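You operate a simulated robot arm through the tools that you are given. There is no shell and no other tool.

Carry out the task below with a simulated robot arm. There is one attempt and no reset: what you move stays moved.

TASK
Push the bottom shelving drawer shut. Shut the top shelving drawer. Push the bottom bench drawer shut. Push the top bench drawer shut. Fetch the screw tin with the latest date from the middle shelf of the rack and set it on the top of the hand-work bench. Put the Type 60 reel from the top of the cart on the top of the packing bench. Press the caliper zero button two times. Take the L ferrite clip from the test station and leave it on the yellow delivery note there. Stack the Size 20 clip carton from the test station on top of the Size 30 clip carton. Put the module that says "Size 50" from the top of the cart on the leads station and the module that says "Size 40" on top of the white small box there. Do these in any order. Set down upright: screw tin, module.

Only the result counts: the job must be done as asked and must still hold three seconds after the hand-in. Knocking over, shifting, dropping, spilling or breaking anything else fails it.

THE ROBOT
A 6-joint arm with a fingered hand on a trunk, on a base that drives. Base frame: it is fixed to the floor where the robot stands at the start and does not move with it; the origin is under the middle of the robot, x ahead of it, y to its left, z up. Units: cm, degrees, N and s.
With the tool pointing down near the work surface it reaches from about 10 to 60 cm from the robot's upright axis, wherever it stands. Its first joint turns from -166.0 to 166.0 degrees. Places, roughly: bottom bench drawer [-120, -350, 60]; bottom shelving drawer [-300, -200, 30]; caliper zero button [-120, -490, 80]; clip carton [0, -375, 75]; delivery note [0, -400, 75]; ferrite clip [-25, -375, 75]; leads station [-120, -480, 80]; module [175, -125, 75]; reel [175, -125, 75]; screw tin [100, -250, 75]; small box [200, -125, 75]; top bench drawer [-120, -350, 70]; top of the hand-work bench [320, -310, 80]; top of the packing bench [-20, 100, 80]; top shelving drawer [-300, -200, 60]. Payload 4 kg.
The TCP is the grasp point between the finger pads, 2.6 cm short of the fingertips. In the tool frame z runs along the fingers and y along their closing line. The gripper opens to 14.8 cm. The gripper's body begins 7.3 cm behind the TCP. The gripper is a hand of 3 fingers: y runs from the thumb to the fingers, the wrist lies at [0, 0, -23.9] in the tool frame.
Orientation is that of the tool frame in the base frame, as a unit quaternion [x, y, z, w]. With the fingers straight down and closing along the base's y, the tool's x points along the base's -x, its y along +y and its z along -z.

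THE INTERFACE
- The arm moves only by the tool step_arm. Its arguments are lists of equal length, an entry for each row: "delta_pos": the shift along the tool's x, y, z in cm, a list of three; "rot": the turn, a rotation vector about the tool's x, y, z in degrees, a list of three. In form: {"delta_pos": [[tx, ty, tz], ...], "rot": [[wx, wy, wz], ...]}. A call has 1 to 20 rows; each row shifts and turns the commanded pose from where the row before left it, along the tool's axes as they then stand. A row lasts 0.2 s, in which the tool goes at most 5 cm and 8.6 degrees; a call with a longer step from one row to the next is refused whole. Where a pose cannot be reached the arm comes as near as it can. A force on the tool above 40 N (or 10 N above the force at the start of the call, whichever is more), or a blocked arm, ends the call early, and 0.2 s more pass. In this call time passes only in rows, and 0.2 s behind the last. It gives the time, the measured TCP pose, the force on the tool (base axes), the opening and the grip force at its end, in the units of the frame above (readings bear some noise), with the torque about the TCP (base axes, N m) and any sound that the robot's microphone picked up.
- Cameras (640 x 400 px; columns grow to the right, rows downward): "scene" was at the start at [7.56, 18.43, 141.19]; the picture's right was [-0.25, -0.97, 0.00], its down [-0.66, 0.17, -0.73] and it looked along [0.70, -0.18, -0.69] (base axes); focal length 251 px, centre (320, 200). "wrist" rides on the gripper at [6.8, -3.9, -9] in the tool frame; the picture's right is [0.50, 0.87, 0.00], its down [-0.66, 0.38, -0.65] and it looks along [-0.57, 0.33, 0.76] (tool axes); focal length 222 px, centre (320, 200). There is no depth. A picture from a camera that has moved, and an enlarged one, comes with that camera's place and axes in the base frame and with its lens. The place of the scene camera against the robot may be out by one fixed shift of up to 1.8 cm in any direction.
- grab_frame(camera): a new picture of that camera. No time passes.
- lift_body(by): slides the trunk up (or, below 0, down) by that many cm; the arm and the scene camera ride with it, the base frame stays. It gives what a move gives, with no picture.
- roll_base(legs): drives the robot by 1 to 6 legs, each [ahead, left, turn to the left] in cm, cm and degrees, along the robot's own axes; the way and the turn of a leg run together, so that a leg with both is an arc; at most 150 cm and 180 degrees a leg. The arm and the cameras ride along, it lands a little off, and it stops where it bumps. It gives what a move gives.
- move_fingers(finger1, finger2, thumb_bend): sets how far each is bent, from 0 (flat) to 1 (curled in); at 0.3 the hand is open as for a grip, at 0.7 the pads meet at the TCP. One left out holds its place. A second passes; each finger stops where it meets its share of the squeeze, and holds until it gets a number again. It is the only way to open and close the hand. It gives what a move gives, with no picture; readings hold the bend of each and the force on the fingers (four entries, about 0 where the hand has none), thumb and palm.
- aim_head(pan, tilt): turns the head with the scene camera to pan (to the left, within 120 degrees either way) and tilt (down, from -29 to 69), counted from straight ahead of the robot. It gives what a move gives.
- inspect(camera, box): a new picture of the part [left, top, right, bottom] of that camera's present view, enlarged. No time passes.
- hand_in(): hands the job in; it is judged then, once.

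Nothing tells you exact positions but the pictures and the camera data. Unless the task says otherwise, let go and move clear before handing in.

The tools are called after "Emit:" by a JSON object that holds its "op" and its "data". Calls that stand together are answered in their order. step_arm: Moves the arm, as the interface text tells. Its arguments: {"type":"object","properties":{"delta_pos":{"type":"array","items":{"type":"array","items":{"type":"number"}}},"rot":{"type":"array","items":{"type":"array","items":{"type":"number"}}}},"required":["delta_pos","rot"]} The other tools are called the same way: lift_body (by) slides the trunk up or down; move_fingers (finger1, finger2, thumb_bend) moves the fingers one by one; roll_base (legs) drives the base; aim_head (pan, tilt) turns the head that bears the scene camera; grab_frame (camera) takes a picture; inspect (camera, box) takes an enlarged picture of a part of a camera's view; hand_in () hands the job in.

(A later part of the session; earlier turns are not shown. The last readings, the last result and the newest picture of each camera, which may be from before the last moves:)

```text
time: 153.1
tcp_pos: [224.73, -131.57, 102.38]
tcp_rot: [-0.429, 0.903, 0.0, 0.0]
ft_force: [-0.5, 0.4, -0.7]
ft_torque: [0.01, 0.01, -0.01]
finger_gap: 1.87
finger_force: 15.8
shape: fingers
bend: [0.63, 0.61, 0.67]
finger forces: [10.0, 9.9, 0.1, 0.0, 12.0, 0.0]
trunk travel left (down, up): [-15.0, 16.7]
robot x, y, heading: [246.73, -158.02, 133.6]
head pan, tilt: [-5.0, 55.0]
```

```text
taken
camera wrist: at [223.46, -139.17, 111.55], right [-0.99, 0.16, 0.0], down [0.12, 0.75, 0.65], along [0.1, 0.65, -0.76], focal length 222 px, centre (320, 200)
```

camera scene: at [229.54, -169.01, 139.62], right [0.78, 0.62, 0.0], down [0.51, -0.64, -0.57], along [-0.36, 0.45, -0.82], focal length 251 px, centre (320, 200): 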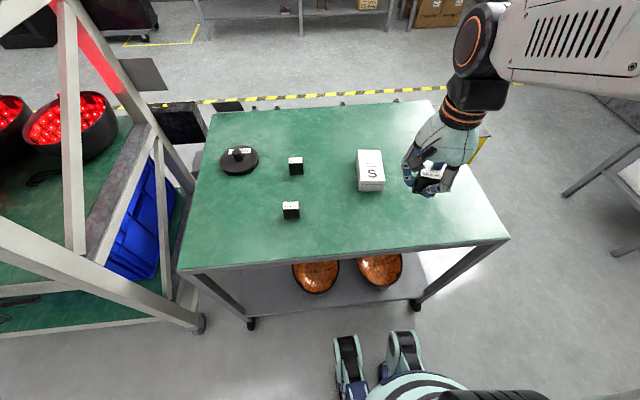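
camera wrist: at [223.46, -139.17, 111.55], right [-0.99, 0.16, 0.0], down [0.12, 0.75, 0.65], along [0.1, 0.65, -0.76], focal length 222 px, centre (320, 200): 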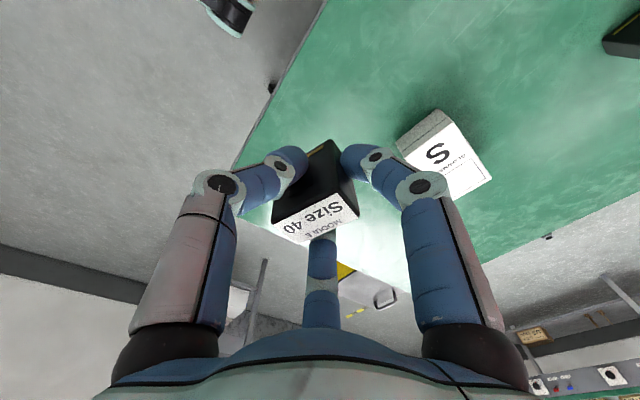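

I carry the module over the box and look from both cameras before lowering.

Emit:
{"op": "step_arm", "data": {"delta_pos": [[0.2, 4.7, 0], [0.2, 4.7, 0], [0.2, 4.7, 0], [0.2, 4.7, 0]], "rot": [[0, 0, 0], [0, 0, 0], [0, 0, 0], [0, 0, 0]]}}

Emit:
{"op": "grab_frame", "data": {"camera": "wrist"}}

Emit:
{"op": "inspect", "data": {"camera": "scene", "box": [270, 80, 470, 220]}}

```text
time: 154.1
tcp_pos: [209.56, -120.07, 102.47]
tcp_rot: [-0.429, 0.903, -0.001, 0.0]
ft_force: [0.0, 0.0, -1.1]
ft_torque: [-0.01, -0.01, 0.05]
finger_gap: 1.85
finger_force: 16.3
shape: fingers
bend: [0.63, 0.61, 0.67]
finger forces: [9.7, 10.1, 0.0, 0.0, 12.1, 0.1]
trunk travel left (down, up): [-15.0, 16.7]
robot x, y, heading: [246.8, -158.33, 133.5]
head pan, tilt: [-5.0, 55.0]
```

```text
taken
camera wrist: at [208.29, -127.79, 111.48], right [-0.99, 0.16, 0.0], down [0.12, 0.75, 0.65], along [0.11, 0.65, -0.76], focal length 222 px, centre (320, 200)
```

wrist: 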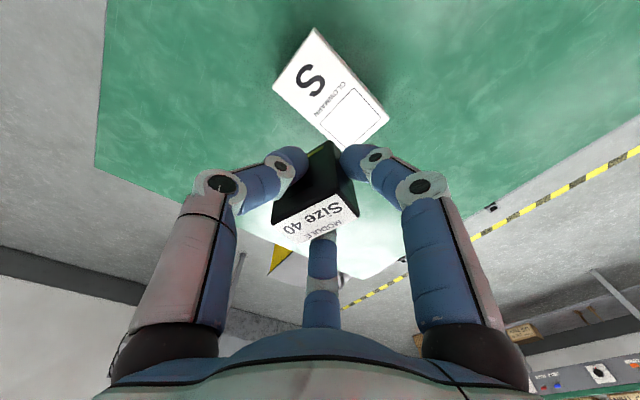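

```text
2.86 times, centred on (370, 150) of scene
camera zoom: at [229.44, -168.93, 139.61], right [0.78, 0.62, 0.0], down [0.51, -0.64, -0.57], along [-0.36, 0.45, -0.82], focal length 717 px, centre (177, 343)
```

zoom: 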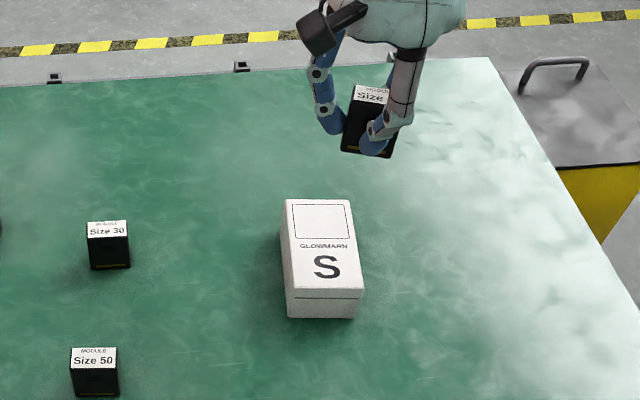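

I correct by about a centimetre and lower toward the box top.

Emit:
{"op": "step_arm", "data": {"delta_pos": [[0.95, 0.95, 0], [0, 0, 4], [0, 0, 4], [0, 0, 2]], "rot": [[0, 0, 0], [0, 0, 0], [0, 0, 0], [0, 0, 0]]}}

Emit:
{"op": "grab_frame", "data": {"camera": "wrist"}}

Emit:
{"op": "inspect", "data": {"camera": "scene", "box": [310, 90, 430, 200]}}

```text
time: 155.1
tcp_pos: [208.26, -120.5, 92.64]
tcp_rot: [-0.428, 0.904, 0.001, -0.001]
ft_force: [-0.1, 0.1, 0.1]
ft_torque: [0.01, 0.02, -0.01]
finger_gap: 1.85
finger_force: 15.1
shape: fingers
bend: [0.63, 0.61, 0.67]
finger forces: [9.5, 10.0, 0.0, 0.0, 12.1, 0.0]
trunk travel left (down, up): [-15.0, 16.7]
robot x, y, heading: [246.61, -158.09, 133.4]
head pan, tilt: [-5.0, 55.0]
```

```text
taken
camera wrist: at [206.96, -128.12, 101.68], right [-0.99, 0.16, 0.0], down [0.12, 0.75, 0.65], along [0.1, 0.65, -0.76], focal length 222 px, centre (320, 200)
```

wrist: 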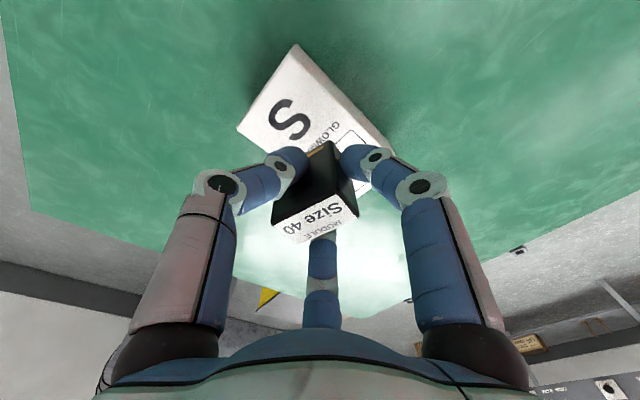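

```text
3.64 times, centred on (370, 145) of scene
camera zoom: at [229.53, -169.01, 139.62], right [0.78, 0.62, 0.0], down [0.51, -0.64, -0.57], along [-0.36, 0.45, -0.82], focal length 912 px, centre (138, 400)
```

zoom: 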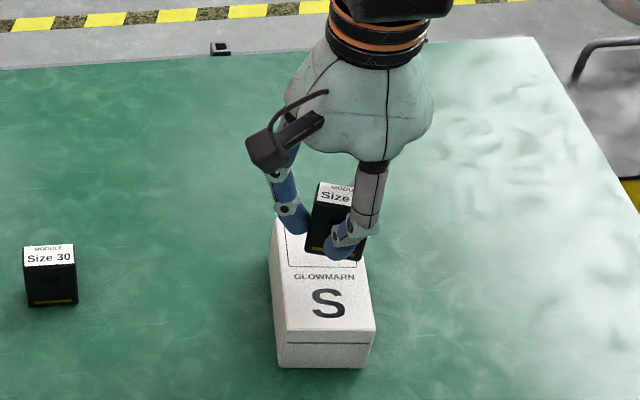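

Emit:
{"op": "step_arm", "data": {"delta_pos": [[0.7, 0.3, 0], [0, 0, 1], [0, 0, 0.7], [0, 0, 0.4], [0, 0, 0.4], [0, 0, 0.4], [0, 0, 0.4], [0, 0, 0.4]], "rot": [[0, 0, 0], [0, 0, 0], [0, 0, 0], [0, 0, 0], [0, 0, 0], [0, 0, 0], [0, 0, 0], [0, 0, 0]]}}

Emit:
{"op": "grab_frame", "data": {"camera": "wrist"}}

Emit:
{"op": "inspect", "data": {"camera": "scene", "box": [310, 90, 430, 200]}}

```text
time: 156.9
tcp_pos: [207.78, -120.76, 88.99]
tcp_rot: [-0.429, 0.903, 0.002, 0.0]
ft_force: [-1.4, -2.0, 17.4]
ft_torque: [0.07, 0.01, 0.01]
finger_gap: 1.82
finger_force: 19.9
shape: fingers
bend: [0.62, 0.61, 0.67]
finger forces: [12.1, 11.9, 0.1, 0.0, 15.6, 0.0]
trunk travel left (down, up): [-15.0, 16.7]
robot x, y, heading: [246.47, -158.5, 133.4]
head pan, tilt: [-5.0, 55.0]
```

```text
taken
camera wrist: at [206.47, -128.54, 97.98], right [-0.99, 0.16, 0.0], down [0.12, 0.74, 0.66], along [0.1, 0.65, -0.76], focal length 222 px, centre (320, 200)
```

wrist: 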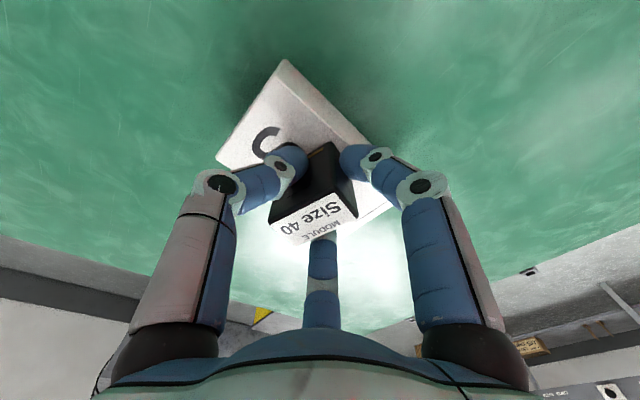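

```text
3.64 times, centred on (370, 145) of scene
camera zoom: at [229.63, -169.14, 139.64], right [0.78, 0.62, 0.0], down [0.51, -0.64, -0.57], along [-0.36, 0.45, -0.82], focal length 912 px, centre (138, 400)
```

zoom: 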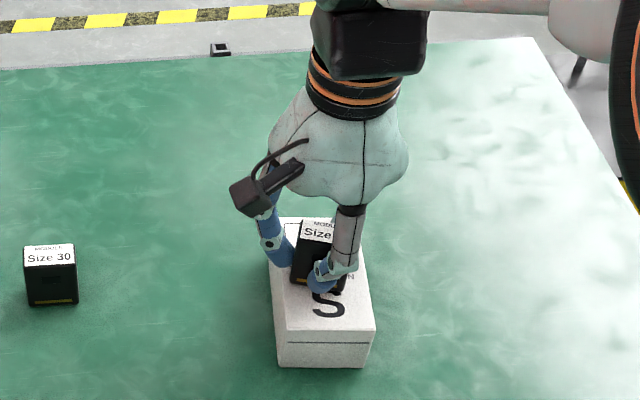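

Contact made, module on the box. I ease off and open slowly.

Emit:
{"op": "step_arm", "data": {"delta_pos": [[0, 0, -0.25]], "rot": [[0, 0, 0]]}}

Emit:
{"op": "move_fingers", "data": {"finger1": 0.58, "finger2": 0.58, "thumb_bend": 0.61}}

Emit:
{"op": "grab_frame", "data": {"camera": "wrist"}}

```text
time: 157.3
tcp_pos: [207.78, -120.84, 88.98]
tcp_rot: [-0.428, 0.904, 0.001, 0.001]
ft_force: [0.0, -1.2, 9.6]
ft_torque: [0.09, 0.02, -0.01]
finger_gap: 1.81
finger_force: 19.2
shape: fingers
bend: [0.62, 0.61, 0.67]
finger forces: [11.3, 11.5, 0.0, 0.0, 14.6, 0.0]
trunk travel left (down, up): [-15.0, 16.7]
robot x, y, heading: [246.76, -158.32, 133.4]
head pan, tilt: [-5.0, 55.0]
```

```text
time: 158.3
tcp_pos: [207.66, -120.88, 88.96]
tcp_rot: [-0.429, 0.903, 0.001, 0.001]
ft_force: [-0.4, 0.4, -0.2]
ft_torque: [0.0, 0.0, 0.01]
finger_gap: 3.26
finger_force: 0.1
shape: fingers
bend: [0.57, 0.57, 0.61]
finger forces: [0.0, 0.0, 0.1, 0.0, 0.0, 0.0]
trunk travel left (down, up): [-15.0, 16.7]
robot x, y, heading: [246.48, -158.83, 133.6]
head pan, tilt: [-5.0, 55.0]
```

```text
taken
camera wrist: at [206.37, -128.46, 98.04], right [-0.99, 0.16, 0.0], down [0.12, 0.75, 0.65], along [0.1, 0.65, -0.76], focal length 222 px, centre (320, 200)
```

wrist: 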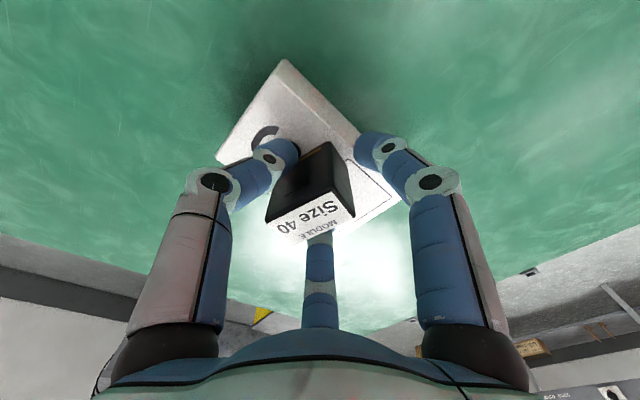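

Emit:
{"op": "move_fingers", "data": {"finger1": 0.53, "finger2": 0.53, "thumb_bend": 0.54}}

Emit:
{"op": "step_arm", "data": {"delta_pos": [[0, 0, -1], [0, 0, -2], [0, 0, -4], [0, 0, -5]], "rot": [[0, 0, 0], [0, 0, 0], [0, 0, 0], [0, 0, 0]]}}

Emit:
{"op": "inspect", "data": {"camera": "scene", "box": [270, 80, 470, 220]}}

Emit:
{"op": "grab_frame", "data": {"camera": "wrist"}}

```text
time: 159.3
tcp_pos: [207.75, -120.8, 89.04]
tcp_rot: [-0.429, 0.903, 0.0, 0.0]
ft_force: [-0.1, 0.4, -1.1]
ft_torque: [-0.02, -0.04, 0.01]
finger_gap: 5.02
finger_force: 0.0
shape: fingers
bend: [0.53, 0.53, 0.54]
finger forces: [0.1, 0.0, 0.0, 0.0, 0.0, 0.0]
trunk travel left (down, up): [-15.0, 16.7]
robot x, y, heading: [246.62, -158.29, 133.8]
head pan, tilt: [-5.0, 55.0]
```

```text
time: 160.3
tcp_pos: [207.82, -120.88, 100.7]
tcp_rot: [-0.429, 0.903, 0.0, -0.001]
ft_force: [-0.5, 0.3, 0.3]
ft_torque: [0.01, 0.03, -0.02]
finger_gap: 5.02
finger_force: 0.0
shape: fingers
bend: [0.53, 0.53, 0.54]
finger forces: [0.0, 0.0, 0.0, 0.0, 0.0, 0.0]
trunk travel left (down, up): [-15.0, 16.7]
robot x, y, heading: [246.62, -158.33, 133.9]
head pan, tilt: [-5.0, 55.0]
```

```text
2.86 times, centred on (370, 150) of scene
camera zoom: at [229.55, -169.03, 139.62], right [0.78, 0.62, 0.0], down [0.51, -0.64, -0.57], along [-0.36, 0.45, -0.82], focal length 717 px, centre (177, 343)
```

zoom: 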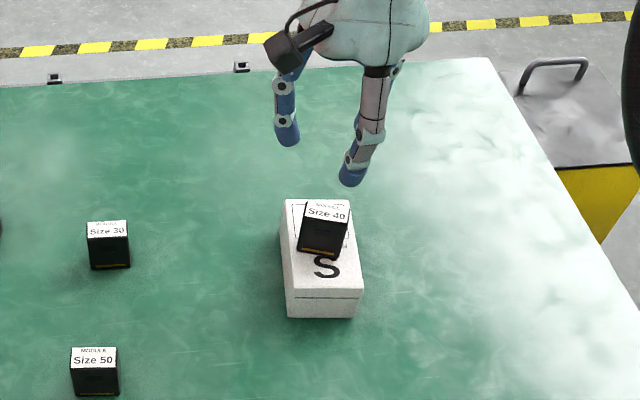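

```text
taken
camera wrist: at [206.52, -128.52, 109.73], right [-0.99, 0.16, 0.0], down [0.12, 0.75, 0.65], along [0.1, 0.65, -0.76], focal length 222 px, centre (320, 200)
```

wrist: 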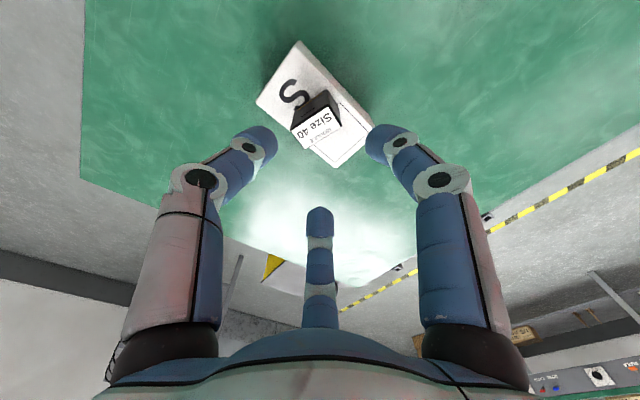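

Size 40 stands on the white box. The Size 50 module is within reach to the left, so I move over it and align the hand.

Emit:
{"op": "step_arm", "data": {"delta_pos": [[3.92, -1.68, 0], [3.92, -1.68, 0], [3.92, -1.68, 0], [3.92, -1.68, 0], [3.92, -1.68, 0], [3.92, -1.68, 0], [0, 0, 2], [0, 0, 0]], "rot": [[0, 0, 0], [0, 0, 0], [0, 0, 0], [0, 0, 0], [0, 0, 0], [0, 0, 0], [0, 0, 6.1], [0, 0, 6.1]]}}

Emit:
{"op": "move_fingers", "data": {"finger1": 0.4, "finger2": 0.4, "thumb_bend": 0.4}}

Emit:
{"op": "aim_head", "data": {"pan": 5, "tilt": 60}}

Emit:
{"op": "grab_frame", "data": {"camera": "wrist"}}

Emit:
{"op": "grab_frame", "data": {"camera": "scene"}}

```text
time: 162.1
tcp_pos: [200.63, -145.52, 98.85]
tcp_rot: [-0.331, 0.944, 0.0, -0.001]
ft_force: [0.0, -0.4, 0.4]
ft_torque: [0.01, -0.01, 0.0]
finger_gap: 5.01
finger_force: 0.0
shape: fingers
bend: [0.53, 0.53, 0.54]
finger forces: [0.0, 0.0, 0.1, 0.0, 0.0, 0.0]
trunk travel left (down, up): [-15.0, 16.7]
robot x, y, heading: [246.63, -158.36, 133.5]
head pan, tilt: [-5.0, 55.0]
```

```text
time: 163.1
tcp_pos: [200.71, -145.52, 98.88]
tcp_rot: [-0.33, 0.944, -0.001, 0.0]
ft_force: [-1.1, -0.1, -0.6]
ft_torque: [0.01, -0.01, 0.0]
finger_gap: 9.47
finger_force: 0.0
shape: fingers
bend: [0.4, 0.4, 0.4]
finger forces: [0.0, 0.0, 0.0, 0.0, 0.0, 0.0]
trunk travel left (down, up): [-15.0, 16.7]
robot x, y, heading: [246.43, -158.57, 133.8]
head pan, tilt: [-5.0, 55.0]
```

```text
time: 163.8
tcp_pos: [200.75, -145.48, 98.96]
tcp_rot: [-0.331, 0.944, 0.0, 0.001]
ft_force: [1.4, 0.1, 0.5]
ft_torque: [-0.02, 0.04, 0.0]
finger_gap: 9.45
finger_force: 0.0
shape: fingers
bend: [0.4, 0.4, 0.4]
finger forces: [0.0, 0.1, 0.1, 0.0, 0.0, 0.0]
trunk travel left (down, up): [-15.0, 16.7]
robot x, y, heading: [246.62, -158.5, 133.7]
head pan, tilt: [5.0, 60.0]
```

```text
taken
camera wrist: at [197.81, -152.71, 107.93], right [-0.93, 0.36, 0.0], down [0.28, 0.7, 0.65], along [0.24, 0.61, -0.76], focal length 222 px, centre (320, 200)
```

wrist: 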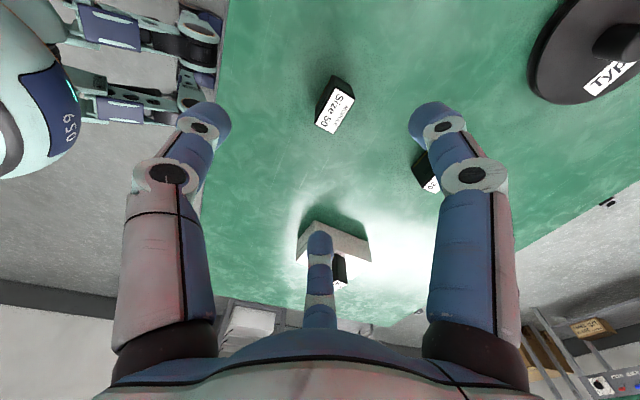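

```text
taken
camera scene: at [229.04, -170.23, 139.01], right [0.66, 0.75, 0.0], down [0.65, -0.57, -0.5], along [-0.37, 0.33, -0.87], focal length 251 px, centre (320, 200)
```

scene: 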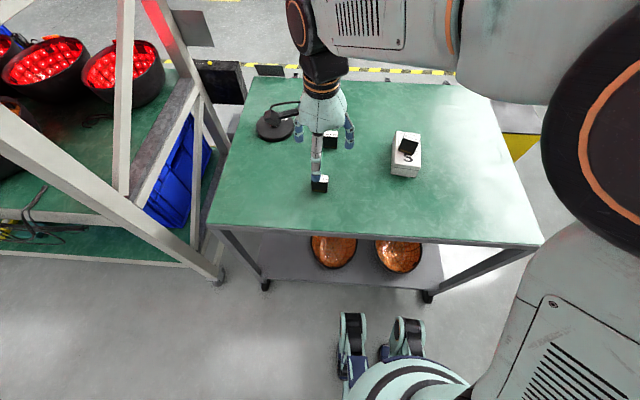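

Emit:
{"op": "inspect", "data": {"camera": "wrist", "box": [280, 60, 400, 150]}}

```text
4.44 times, centred on (340, 105) of wrist
camera zoom: at [197.81, -152.71, 107.93], right [-0.93, 0.36, 0.0], down [0.28, 0.7, 0.65], along [0.24, 0.61, -0.76], focal length 987 px, centre (231, 622)
```

zoom: 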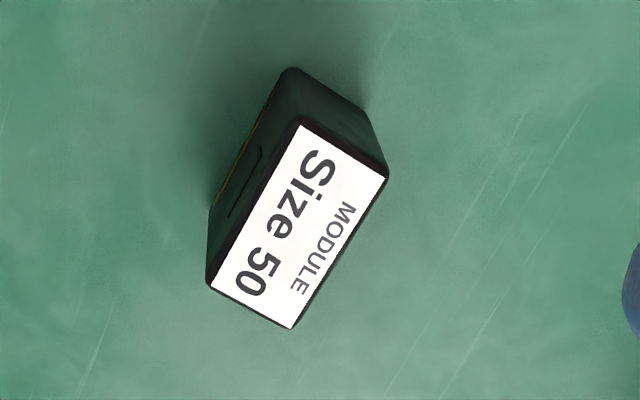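

Emit:
{"op": "step_arm", "data": {"delta_pos": [[0.62, 1.37, 2], [0, 0, 4], [0, 0, 4], [0, 0, 3], [0, 0, 1.5]], "rot": [[0, 0, 0], [0, 0, 0], [0, 0, 0], [0, 0, 0], [0, 0, 0]]}}

Emit:
{"op": "grab_frame", "data": {"camera": "wrist"}}

```text
time: 165.0
tcp_pos: [199.19, -144.92, 84.44]
tcp_rot: [-0.331, 0.944, 0.0, 0.0]
ft_force: [-0.1, 0.1, 0.4]
ft_torque: [0.0, 0.03, -0.03]
finger_gap: 9.44
finger_force: 0.1
shape: fingers
bend: [0.4, 0.4, 0.4]
finger forces: [0.1, 0.0, 0.1, 0.0, 0.0, 0.0]
trunk travel left (down, up): [-15.0, 16.7]
robot x, y, heading: [246.59, -158.63, 133.5]
head pan, tilt: [5.0, 60.0]
```

```text
taken
camera wrist: at [196.32, -152.11, 93.49], right [-0.93, 0.36, 0.0], down [0.28, 0.7, 0.65], along [0.24, 0.61, -0.76], focal length 222 px, centre (320, 200)
```

wrist: 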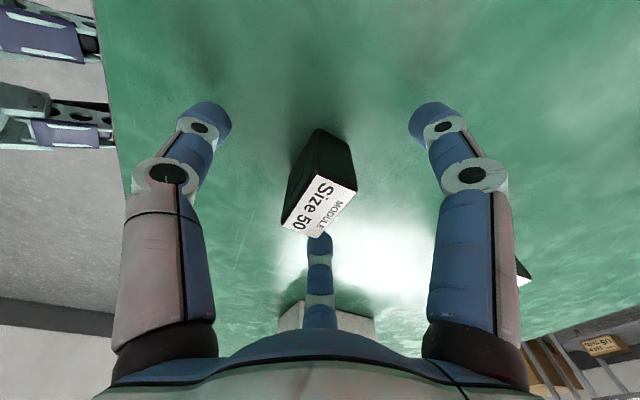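

Emit:
{"op": "move_fingers", "data": {"finger1": 0.6, "finger2": 0.6, "thumb_bend": 0.6}}

Emit:
{"op": "move_fingers", "data": {"finger1": 0.75, "finger2": 0.75, "thumb_bend": 0.75}}

Emit:
{"op": "grab_frame", "data": {"camera": "wrist"}}

```text
time: 166.0
tcp_pos: [199.16, -144.93, 84.46]
tcp_rot: [-0.331, 0.944, 0.0, 0.0]
ft_force: [0.3, -0.2, 0.2]
ft_torque: [0.0, 0.0, 0.0]
finger_gap: 3.07
finger_force: 0.6
shape: fingers
bend: [0.6, 0.59, 0.6]
finger forces: [0.1, 0.5, 0.0, 0.0, 0.4, 0.0]
trunk travel left (down, up): [-15.0, 16.7]
robot x, y, heading: [247.08, -158.46, 133.8]
head pan, tilt: [5.0, 60.0]
```

```text
time: 167.0
tcp_pos: [199.21, -144.85, 84.37]
tcp_rot: [-0.33, 0.944, -0.001, 0.0]
ft_force: [-1.2, 0.8, 0.1]
ft_torque: [0.02, 0.02, 0.0]
finger_gap: 2.18
finger_force: 18.7
shape: fingers
bend: [0.63, 0.61, 0.65]
finger forces: [9.5, 11.4, 0.0, 0.0, 16.5, 0.1]
trunk travel left (down, up): [-15.0, 16.7]
robot x, y, heading: [246.7, -158.43, 133.7]
head pan, tilt: [5.0, 60.0]
```

```text
taken
camera wrist: at [196.33, -152.11, 93.52], right [-0.93, 0.36, 0.0], down [0.28, 0.7, 0.65], along [0.24, 0.61, -0.76], focal length 222 px, centre (320, 200)
```

wrist: 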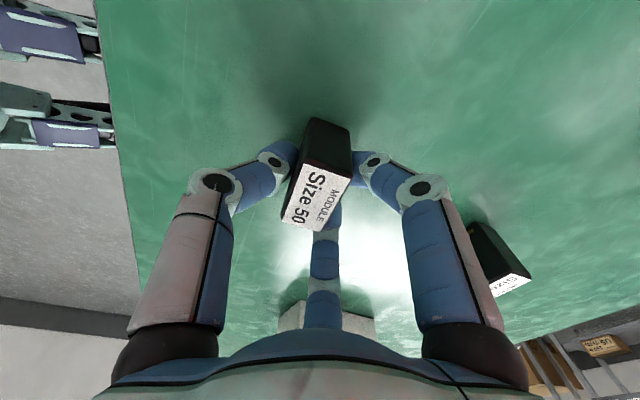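

Gripped. I lift, retract, back off from the cart and look down the aisle behind the rack toward the stations.

Emit:
{"op": "step_arm", "data": {"delta_pos": [[0, 0, -1], [0, 0, -3], [0, 0, -5], [0, 0, -5], [0, 0, -4], [-4, -3, 0], [-4, -2, 0], [-4, -2, 0]], "rot": [[0, 0, 0], [0, 0, 0], [0, 0, 0], [0, 0, 0], [0, 0, 0], [0, 0, 0], [0, 0, 0], [0, 0, 0]]}}

Emit:
{"op": "roll_base", "data": {"legs": [[-42, 0, 0]]}}

Emit:
{"op": "aim_head", "data": {"pan": 90, "tilt": 20}}

Emit:
{"op": "grab_frame", "data": {"camera": "scene"}}

Emit:
{"op": "aim_head", "data": {"pan": 45, "tilt": 20}}

Emit:
{"op": "grab_frame", "data": {"camera": "scene"}}

Emit:
{"op": "grab_frame", "data": {"camera": "wrist"}}

```text
time: 168.8
tcp_pos: [213.27, -142.61, 102.38]
tcp_rot: [-0.331, 0.944, 0.0, 0.0]
ft_force: [-0.2, -0.4, 0.4]
ft_torque: [0.02, -0.01, -0.02]
finger_gap: 2.2
finger_force: 18.3
shape: fingers
bend: [0.63, 0.61, 0.65]
finger forces: [9.5, 10.8, 0.0, 0.0, 16.2, 0.0]
trunk travel left (down, up): [-15.0, 16.7]
robot x, y, heading: [246.59, -158.55, 133.2]
head pan, tilt: [5.0, 60.0]
```

```text
time: 171.4
tcp_pos: [242.0, -173.09, 102.35]
tcp_rot: [-0.33, 0.944, 0.0, 0.0]
ft_force: [0.7, -0.8, -0.4]
ft_torque: [0.02, 0.0, 0.0]
finger_gap: 2.19
finger_force: 18.0
shape: fingers
bend: [0.63, 0.61, 0.65]
finger forces: [9.5, 10.8, 0.1, 0.0, 16.1, 0.0]
trunk travel left (down, up): [-15.0, 16.7]
robot x, y, heading: [275.59, -188.81, 133.6]
head pan, tilt: [5.0, 60.0]
```

```text
time: 173.0
tcp_pos: [242.16, -173.05, 102.51]
tcp_rot: [-0.331, 0.944, 0.0, 0.001]
ft_force: [0.2, 0.2, -0.1]
ft_torque: [-0.03, 0.02, -0.02]
finger_gap: 2.15
finger_force: 18.1
shape: fingers
bend: [0.63, 0.61, 0.65]
finger forces: [9.5, 10.8, 0.0, 0.0, 16.3, 0.0]
trunk travel left (down, up): [-15.0, 16.7]
robot x, y, heading: [275.99, -189.13, 133.5]
head pan, tilt: [90.0, 20.0]
```

```text
taken
camera scene: at [256.3, -211.59, 144.82], right [-0.69, 0.72, 0.0], down [0.25, 0.24, -0.94], along [-0.68, -0.65, -0.34], focal length 251 px, centre (320, 200)
```

scene: 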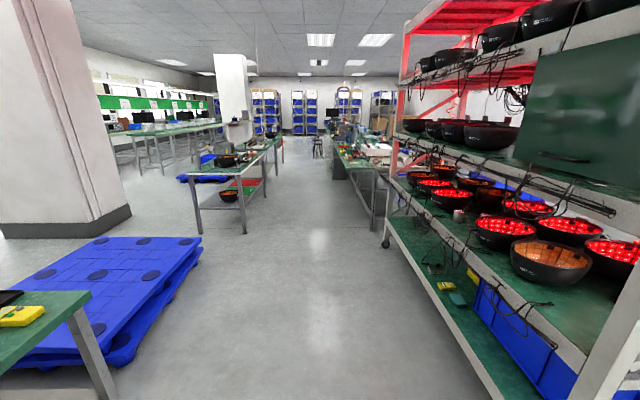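

```text
time: 174.1
tcp_pos: [242.04, -173.07, 102.41]
tcp_rot: [-0.331, 0.944, 0.0, 0.0]
ft_force: [0.1, 0.1, 0.1]
ft_torque: [-0.02, 0.02, 0.0]
finger_gap: 2.14
finger_force: 18.1
shape: fingers
bend: [0.63, 0.61, 0.65]
finger forces: [9.5, 10.8, 0.0, 0.0, 16.2, 0.0]
trunk travel left (down, up): [-15.0, 16.7]
robot x, y, heading: [275.99, -188.99, 133.7]
head pan, tilt: [45.0, 20.0]
```

```text
taken
camera scene: at [253.74, -204.95, 144.83], right [0.02, 1.0, 0.0], down [0.34, -0.01, -0.94], along [-0.94, 0.02, -0.34], focal length 251 px, centre (320, 200)
```

scene: 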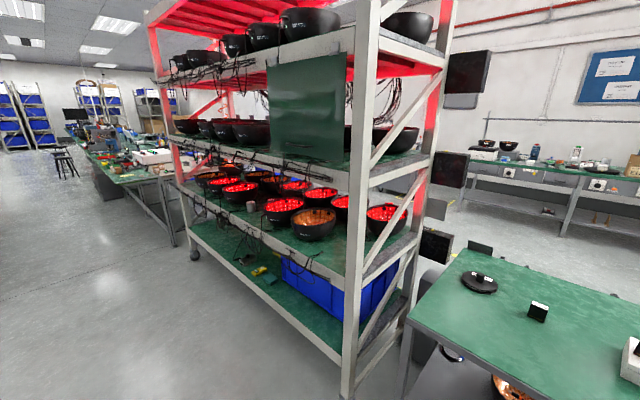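

```text
taken
camera wrist: at [239.14, -180.26, 111.47], right [-0.93, 0.36, 0.0], down [0.28, 0.7, 0.65], along [0.24, 0.61, -0.76], focal length 222 px, centre (320, 200)
```

wrist: 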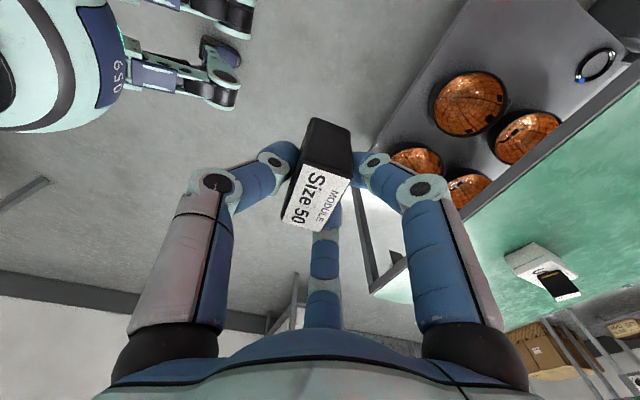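

The aisle behind the rack is clear and leads to the test and leads stations. I turn and drive down it.

Emit:
{"op": "roll_base", "data": {"legs": [[0, 0, 90], [150, 5, 0], [150, 0, 0]]}}

Emit:
{"op": "aim_head", "data": {"pan": -20, "tilt": 25}}

Emit:
{"op": "grab_frame", "data": {"camera": "scene"}}

```text
refused: leg 2 is longer than a leg can be; nothing moved
```

```text
time: 175.5
tcp_pos: [242.06, -173.01, 102.46]
tcp_rot: [-0.33, 0.944, 0.0, 0.0]
ft_force: [-0.4, 0.4, 0.1]
ft_torque: [0.0, -0.02, 0.02]
finger_gap: 2.18
finger_force: 18.6
shape: fingers
bend: [0.63, 0.61, 0.65]
finger forces: [9.5, 10.8, 0.0, 0.1, 16.2, 0.1]
trunk travel left (down, up): [-15.0, 16.7]
robot x, y, heading: [275.62, -188.96, 133.6]
head pan, tilt: [-20.0, 25.0]
```

```text
taken
camera scene: at [259.36, -196.73, 144.02], right [0.92, 0.4, 0.0], down [0.17, -0.39, -0.91], along [-0.36, 0.83, -0.42], focal length 251 px, centre (320, 200)
```

scene: 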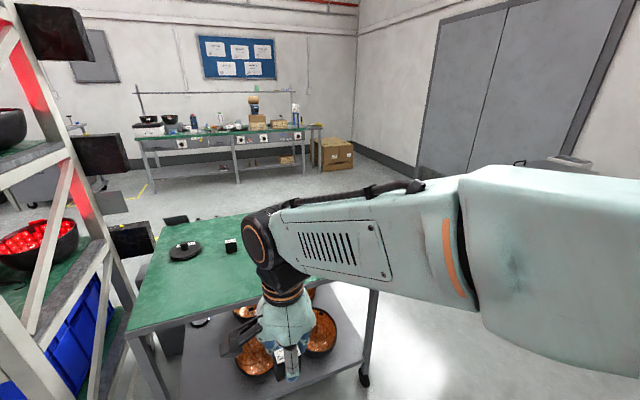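

Emit:
{"op": "roll_base", "data": {"legs": [[0, 0, 90], [145, 5, 0], [148, 0, 0]]}}

Emit:
{"op": "grab_frame", "data": {"camera": "scene"}}

Emit:
{"op": "aim_head", "data": {"pan": -70, "tilt": 25}}

Emit:
{"op": "grab_frame", "data": {"camera": "scene"}}

```text
time: 193.3
tcp_pos: [45.64, -422.47, 102.39]
tcp_rot: [0.903, -0.429, 0.0, 0.0]
ft_force: [-0.6, -0.3, -1.7]
ft_torque: [0.0, -0.02, -0.02]
finger_gap: 2.12
finger_force: 17.8
shape: fingers
bend: [0.63, 0.61, 0.65]
finger forces: [9.5, 10.2, 0.1, 0.0, 15.8, 0.1]
trunk travel left (down, up): [-15.0, 16.7]
robot x, y, heading: [61.17, -388.5, -135.7]
head pan, tilt: [-20.0, 25.0]
```

```text
taken
camera scene: at [70.17, -406.79, 144.02], right [-0.41, 0.91, 0.0], down [0.39, 0.17, -0.91], along [-0.83, -0.37, -0.42], focal length 251 px, centre (320, 200)
```

scene: 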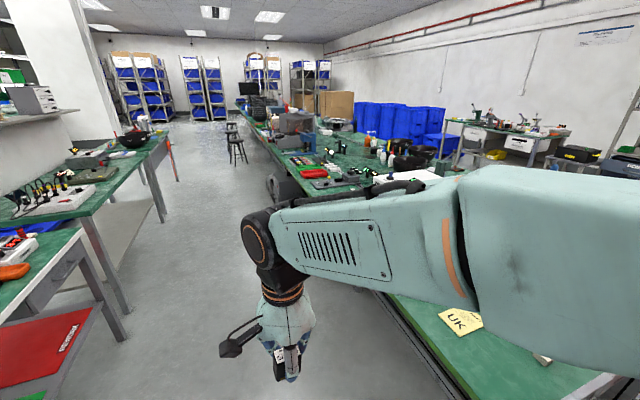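

```text
time: 194.5
tcp_pos: [45.75, -422.48, 102.45]
tcp_rot: [0.904, -0.428, 0.0, 0.0]
ft_force: [-0.4, 0.4, -0.8]
ft_torque: [0.03, 0.01, -0.01]
finger_gap: 2.13
finger_force: 17.7
shape: fingers
bend: [0.63, 0.61, 0.65]
finger forces: [9.5, 10.2, 0.0, 0.0, 15.8, 0.0]
trunk travel left (down, up): [-15.0, 16.7]
robot x, y, heading: [61.35, -388.46, -135.5]
head pan, tilt: [-70.0, 25.0]
```

```text
taken
camera scene: at [70.29, -399.0, 144.02], right [0.43, 0.9, 0.0], down [0.38, -0.18, -0.91], along [-0.82, 0.39, -0.42], focal length 251 px, centre (320, 200)
```

scene: 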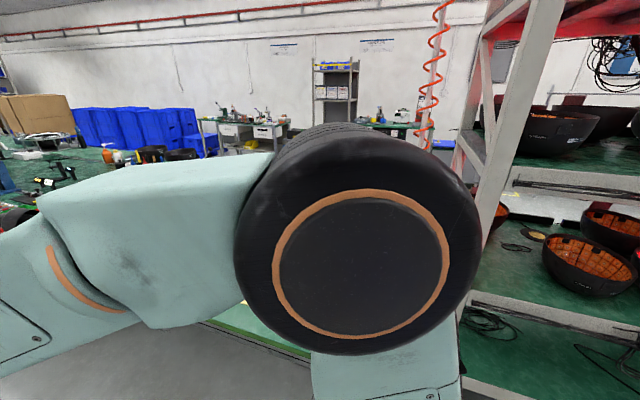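

The work tables' edge is close on my right, so I shift left into the aisle's middle before going on.

Emit:
{"op": "roll_base", "data": {"legs": [[0, 35, 0]]}}

Emit:
{"op": "aim_head", "data": {"pan": -10, "tilt": 35}}

Emit:
{"op": "grab_frame", "data": {"camera": "scene"}}

```text
time: 198.2
tcp_pos: [70.5, -447.53, 102.4]
tcp_rot: [0.905, -0.426, 0.0, 0.0]
ft_force: [0.3, 0.4, -0.5]
ft_torque: [0.0, 0.0, 0.02]
finger_gap: 2.13
finger_force: 18.1
shape: fingers
bend: [0.63, 0.61, 0.65]
finger forces: [9.5, 10.2, 0.0, 0.0, 15.8, 0.0]
trunk travel left (down, up): [-15.0, 16.7]
robot x, y, heading: [85.75, -413.55, -135.4]
head pan, tilt: [-70.0, 25.0]
```

```text
time: 199.5
tcp_pos: [70.45, -447.51, 102.38]
tcp_rot: [0.905, -0.425, 0.0, 0.0]
ft_force: [0.1, -0.5, 0.2]
ft_torque: [-0.01, 0.02, -0.01]
finger_gap: 2.12
finger_force: 17.9
shape: fingers
bend: [0.63, 0.61, 0.65]
finger forces: [9.6, 10.1, 0.1, 0.1, 15.8, 0.0]
trunk travel left (down, up): [-15.0, 16.7]
robot x, y, heading: [85.81, -413.58, -135.4]
head pan, tilt: [-10.0, 35.0]
```

```text
taken
camera scene: at [95.85, -432.78, 142.44], right [-0.57, 0.82, 0.0], down [0.47, 0.33, -0.82], along [-0.67, -0.47, -0.57], focal length 251 px, centre (320, 200)
```

scene: 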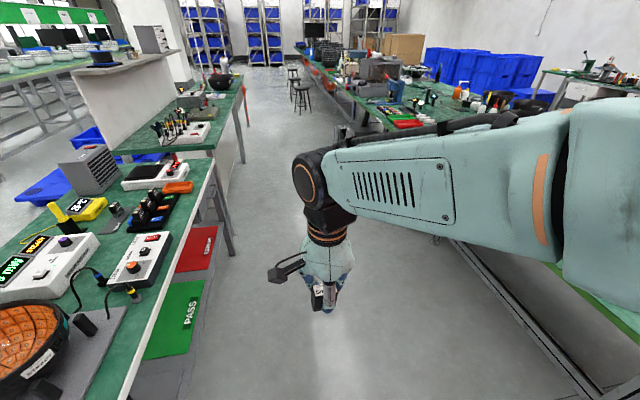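

Emit:
{"op": "roll_base", "data": {"legs": [[120, 0, 0]]}}

Emit:
{"op": "roll_base", "data": {"legs": [[40, 0, -90]]}}

Emit:
{"op": "aim_head", "data": {"pan": 0, "tilt": 35}}

Emit:
{"op": "grab_frame", "data": {"camera": "scene"}}

```text
time: 205.6
tcp_pos: [-19.61, -529.96, 102.33]
tcp_rot: [0.895, -0.447, 0.0, 0.0]
ft_force: [0.2, -1.0, -0.1]
ft_torque: [-0.01, -0.01, 0.02]
finger_gap: 2.13
finger_force: 17.7
shape: fingers
bend: [0.63, 0.61, 0.65]
finger forces: [9.6, 10.2, 0.0, 0.0, 15.8, 0.0]
trunk travel left (down, up): [-15.0, 16.7]
robot x, y, heading: [-2.58, -496.71, -138.2]
head pan, tilt: [-10.0, 35.0]
```

```text
time: 209.9
tcp_pos: [-69.67, -475.81, 102.43]
tcp_rot: [-0.295, 0.955, 0.0, 0.0]
ft_force: [-0.6, 0.0, -1.0]
ft_torque: [-0.05, -0.02, 0.02]
finger_gap: 2.11
finger_force: 16.9
shape: fingers
bend: [0.63, 0.61, 0.65]
finger forces: [9.5, 9.9, 0.0, 0.0, 15.5, 0.1]
trunk travel left (down, up): [-15.0, 16.7]
robot x, y, heading: [-37.08, -493.95, 129.3]
head pan, tilt: [-10.0, 35.0]
cut short: leg 1
```

```text
time: 210.7
tcp_pos: [-69.56, -475.81, 102.41]
tcp_rot: [-0.296, 0.955, 0.0, 0.0]
ft_force: [0.9, 0.2, -1.0]
ft_torque: [0.05, 0.0, -0.01]
finger_gap: 2.12
finger_force: 17.4
shape: fingers
bend: [0.63, 0.61, 0.65]
finger forces: [9.6, 9.9, 0.1, 0.1, 15.6, 0.0]
trunk travel left (down, up): [-15.0, 16.7]
robot x, y, heading: [-37.2, -493.69, 129.1]
head pan, tilt: [0.0, 35.0]
```

```text
taken
camera scene: at [-56.56, -502.49, 142.44], right [0.77, 0.63, 0.0], down [0.36, -0.44, -0.82], along [-0.52, 0.63, -0.57], focal length 251 px, centre (320, 200)
```

scene: 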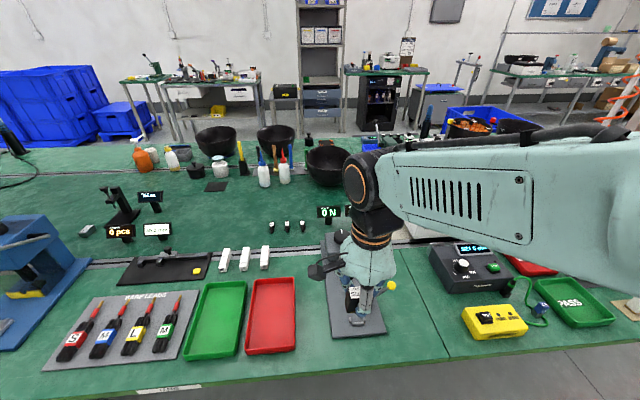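

I bumped lightly at the table but nothing seems disturbed. I zoom in to identify the leads station and caliper.

Emit:
{"op": "inspect", "data": {"camera": "scene", "box": [0, 180, 320, 400]}}

Emit:
{"op": "inspect", "data": {"camera": "scene", "box": [90, 220, 290, 300]}}

Emit:
{"op": "aim_head", "data": {"pan": 35, "tilt": 40}}

Emit:
{"op": "grab_frame", "data": {"camera": "scene"}}

```text
1.82 times, centred on (160, 290) of scene
camera zoom: at [-56.56, -502.49, 142.44], right [0.77, 0.63, 0.0], down [0.36, -0.44, -0.82], along [-0.52, 0.63, -0.57], focal length 456 px, centre (611, 36)
```

zoom: 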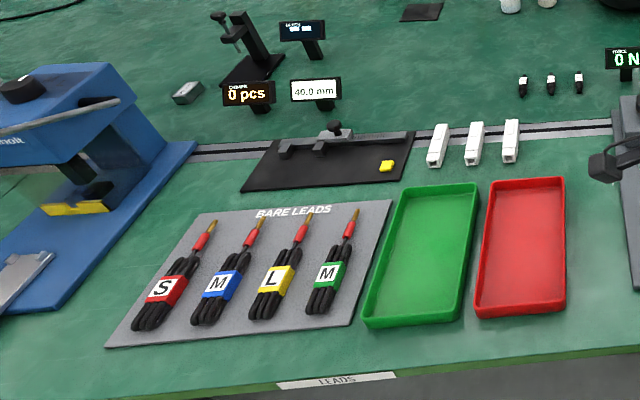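

```text
3.20 times, centred on (190, 260) of scene
camera zoom: at [-56.56, -502.49, 142.44], right [0.77, 0.63, 0.0], down [0.36, -0.44, -0.82], along [-0.52, 0.63, -0.57], focal length 803 px, centre (736, 8)
```

zoom: 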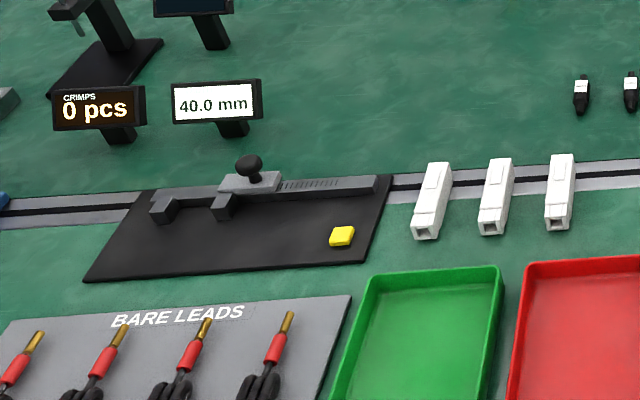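

```text
time: 211.7
tcp_pos: [-69.48, -475.86, 102.43]
tcp_rot: [-0.296, 0.955, 0.0, 0.0]
ft_force: [1.0, -0.3, -0.5]
ft_torque: [-0.01, -0.02, 0.0]
finger_gap: 2.11
finger_force: 17.5
shape: fingers
bend: [0.63, 0.61, 0.65]
finger forces: [9.6, 9.9, 0.0, 0.0, 15.5, 0.1]
trunk travel left (down, up): [-15.0, 16.7]
robot x, y, heading: [-37.11, -494.34, 129.4]
head pan, tilt: [35.0, 40.0]
```

```text
taken
camera scene: at [-59.17, -507.0, 141.69], right [0.27, 0.96, 0.0], down [0.62, -0.17, -0.77], along [-0.74, 0.21, -0.64], focal length 251 px, centre (320, 200)
```

scene: 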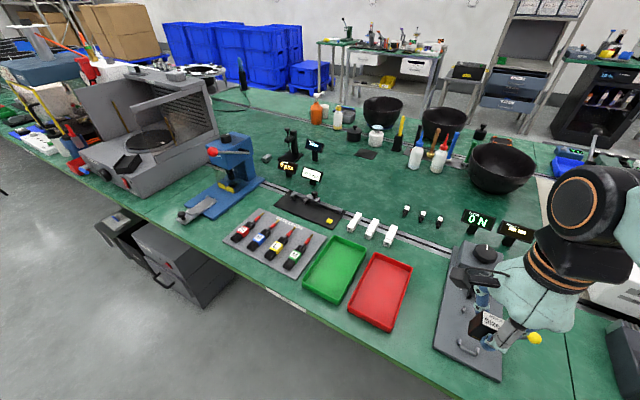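

The LEADS label, mat, trays and the caliper plate are here. I check what is under the table edge in front of me to see how near I can stand.

Emit:
{"op": "aim_head", "data": {"pan": 30, "tilt": 68}}

Emit:
{"op": "grab_frame", "data": {"camera": "scene"}}

Emit:
{"op": "aim_head", "data": {"pan": -30, "tilt": 60}}

Emit:
{"op": "grab_frame", "data": {"camera": "scene"}}

Emit:
{"op": "grab_frame", "data": {"camera": "wrist"}}

```text
time: 212.6
tcp_pos: [-69.53, -475.79, 102.41]
tcp_rot: [-0.296, 0.955, -0.001, 0.0]
ft_force: [0.3, 0.2, -0.8]
ft_torque: [0.02, 0.01, -0.01]
finger_gap: 2.13
finger_force: 17.4
shape: fingers
bend: [0.63, 0.61, 0.65]
finger forces: [9.5, 9.8, 0.0, 0.0, 15.6, 0.0]
trunk travel left (down, up): [-15.0, 16.7]
robot x, y, heading: [-37.2, -493.97, 129.6]
head pan, tilt: [30.0, 68.0]
```

```text
taken
camera scene: at [-56.32, -507.29, 138.15], right [0.35, 0.94, 0.0], down [0.87, -0.33, -0.38], along [-0.35, 0.13, -0.93], focal length 251 px, centre (320, 200)
```

scene: 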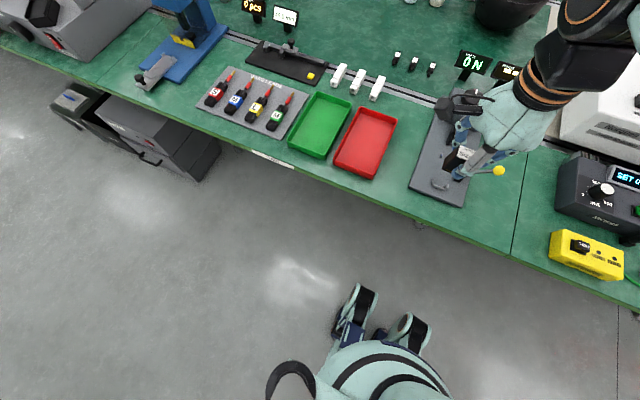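

```text
time: 213.9
tcp_pos: [-69.6, -475.72, 102.4]
tcp_rot: [-0.295, 0.955, 0.0, 0.0]
ft_force: [0.4, -0.4, -1.4]
ft_torque: [0.0, 0.01, 0.0]
finger_gap: 2.09
finger_force: 17.6
shape: fingers
bend: [0.63, 0.61, 0.65]
finger forces: [9.5, 9.9, 0.0, 0.1, 15.5, 0.0]
trunk travel left (down, up): [-15.0, 16.7]
robot x, y, heading: [-37.24, -494.05, 129.4]
head pan, tilt: [-30.0, 60.0]
```

```text
taken
camera scene: at [-52.07, -502.73, 139.01], right [0.99, 0.16, 0.0], down [0.14, -0.85, -0.5], along [-0.08, 0.49, -0.87], focal length 251 px, centre (320, 200)
```

scene: 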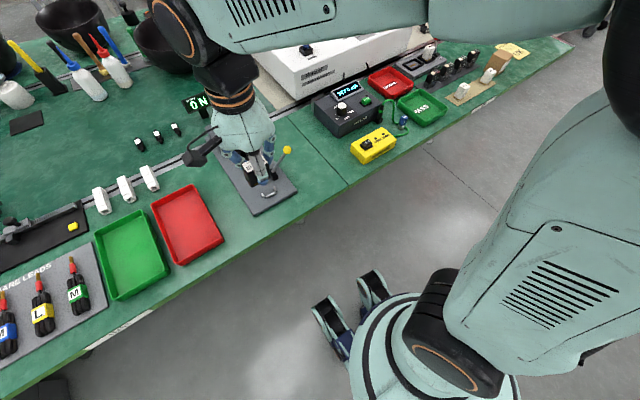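

```text
taken
camera wrist: at [-73.03, -482.79, 111.48], right [-0.9, 0.43, 0.0], down [0.33, 0.68, 0.65], along [0.28, 0.59, -0.76], focal length 222 px, centre (320, 200)
```

wrist: 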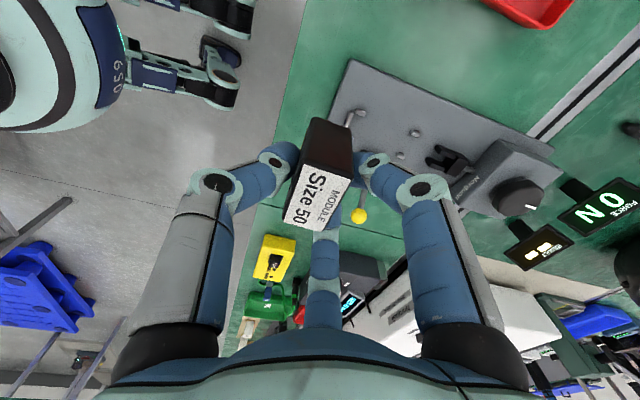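

I back off slightly, square up to the table and strafe left to stand in front of the LEADS area.

Emit:
{"op": "roll_base", "data": {"legs": [[-10, 0, 0], [0, 0, 5], [0, 46, 0]]}}

Emit:
{"op": "aim_head", "data": {"pan": 0, "tilt": 50}}

Emit:
{"op": "grab_frame", "data": {"camera": "scene"}}

Emit:
{"op": "grab_frame", "data": {"camera": "wrist"}}

```text
time: 219.7
tcp_pos: [-97.61, -518.15, 102.3]
tcp_rot: [-0.339, 0.941, 0.0, 0.001]
ft_force: [0.0, -1.1, -1.2]
ft_torque: [0.01, -0.01, -0.01]
finger_gap: 2.14
finger_force: 17.5
shape: fingers
bend: [0.63, 0.61, 0.65]
finger forces: [9.7, 9.9, 0.0, 0.1, 15.4, 0.0]
trunk travel left (down, up): [-15.0, 16.7]
robot x, y, heading: [-63.57, -533.37, 134.5]
head pan, tilt: [-30.0, 60.0]
```

```text
time: 220.6
tcp_pos: [-97.67, -518.26, 102.47]
tcp_rot: [-0.339, 0.941, 0.001, 0.001]
ft_force: [-0.1, -0.9, -0.7]
ft_torque: [-0.02, -0.02, -0.02]
finger_gap: 2.1
finger_force: 17.5
shape: fingers
bend: [0.63, 0.61, 0.65]
finger forces: [9.6, 9.7, 0.0, 0.1, 15.4, 0.0]
trunk travel left (down, up): [-15.0, 16.7]
robot x, y, heading: [-63.69, -533.51, 134.6]
head pan, tilt: [0.0, 50.0]
```

```text
taken
camera scene: at [-81.52, -544.48, 140.27], right [0.71, 0.7, 0.0], down [0.54, -0.55, -0.64], along [-0.45, 0.46, -0.77], focal length 251 px, centre (320, 200)
```

scene: 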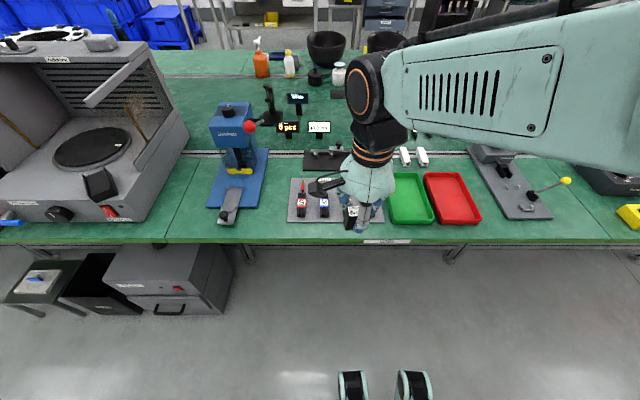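

```text
taken
camera wrist: at [-100.44, -525.45, 111.48], right [-0.94, 0.35, 0.0], down [0.26, 0.71, 0.65], along [0.23, 0.61, -0.76], focal length 222 px, centre (320, 200)
```

wrist: 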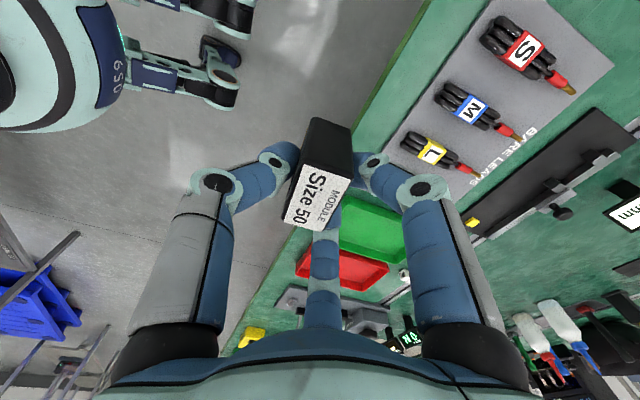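

This whole table segment (centred on the LEADS label) is the leads station. A free patch lies between the blue press and the BARE LEADS mat; I shift left to face it.

Emit:
{"op": "roll_base", "data": {"legs": [[0, 25, 0], [5, 0, 0]]}}

Emit:
{"op": "aim_head", "data": {"pan": 10, "tilt": 55}}

Emit:
{"op": "grab_frame", "data": {"camera": "scene"}}

Emit:
{"op": "grab_frame", "data": {"camera": "wrist"}}

```text
time: 224.0
tcp_pos: [-119.4, -532.32, 102.43]
tcp_rot: [-0.338, 0.941, 0.0, 0.0]
ft_force: [-0.3, 0.1, -0.8]
ft_torque: [0.01, 0.01, -0.03]
finger_gap: 2.12
finger_force: 17.6
shape: fingers
bend: [0.63, 0.61, 0.65]
finger forces: [9.6, 9.8, 0.0, 0.0, 15.5, 0.1]
trunk travel left (down, up): [-15.0, 16.7]
robot x, y, heading: [-85.51, -547.65, 134.6]
head pan, tilt: [0.0, 50.0]
```

```text
time: 224.7
tcp_pos: [-119.34, -532.51, 102.45]
tcp_rot: [-0.338, 0.941, 0.0, 0.0]
ft_force: [0.9, 1.1, -0.3]
ft_torque: [0.03, 0.01, -0.01]
finger_gap: 2.11
finger_force: 17.4
shape: fingers
bend: [0.63, 0.61, 0.65]
finger forces: [9.6, 9.8, 0.1, 0.0, 15.5, 0.1]
trunk travel left (down, up): [-15.0, 16.7]
robot x, y, heading: [-85.54, -548.08, 134.4]
head pan, tilt: [10.0, 55.0]
```

```text
taken
camera scene: at [-103.67, -560.06, 139.62], right [0.58, 0.81, 0.0], down [0.67, -0.48, -0.57], along [-0.47, 0.33, -0.82], focal length 251 px, centre (320, 200)
```

scene: 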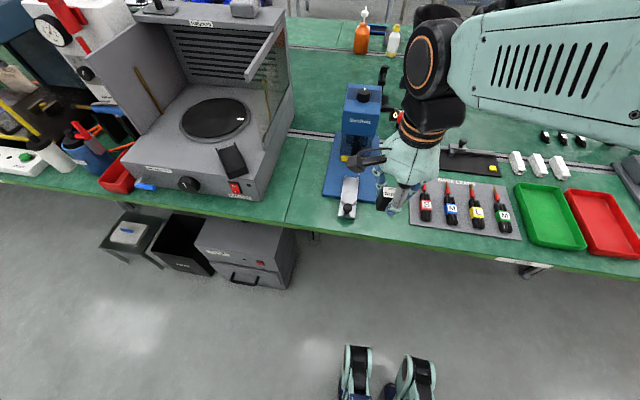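

```text
taken
camera wrist: at [-122.1, -539.7, 111.48], right [-0.94, 0.35, 0.0], down [0.26, 0.71, 0.65], along [0.23, 0.61, -0.76], focal length 222 px, centre (320, 200)
```

wrist: 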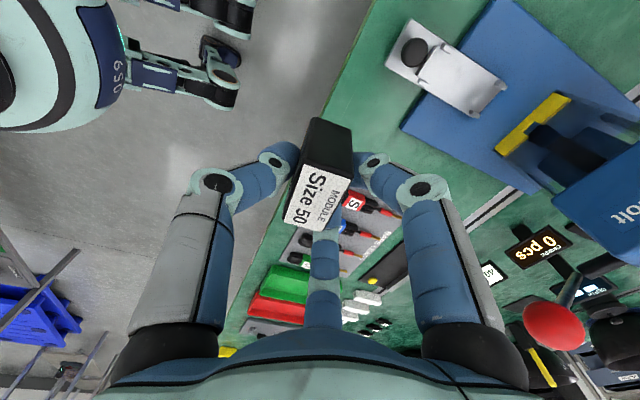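

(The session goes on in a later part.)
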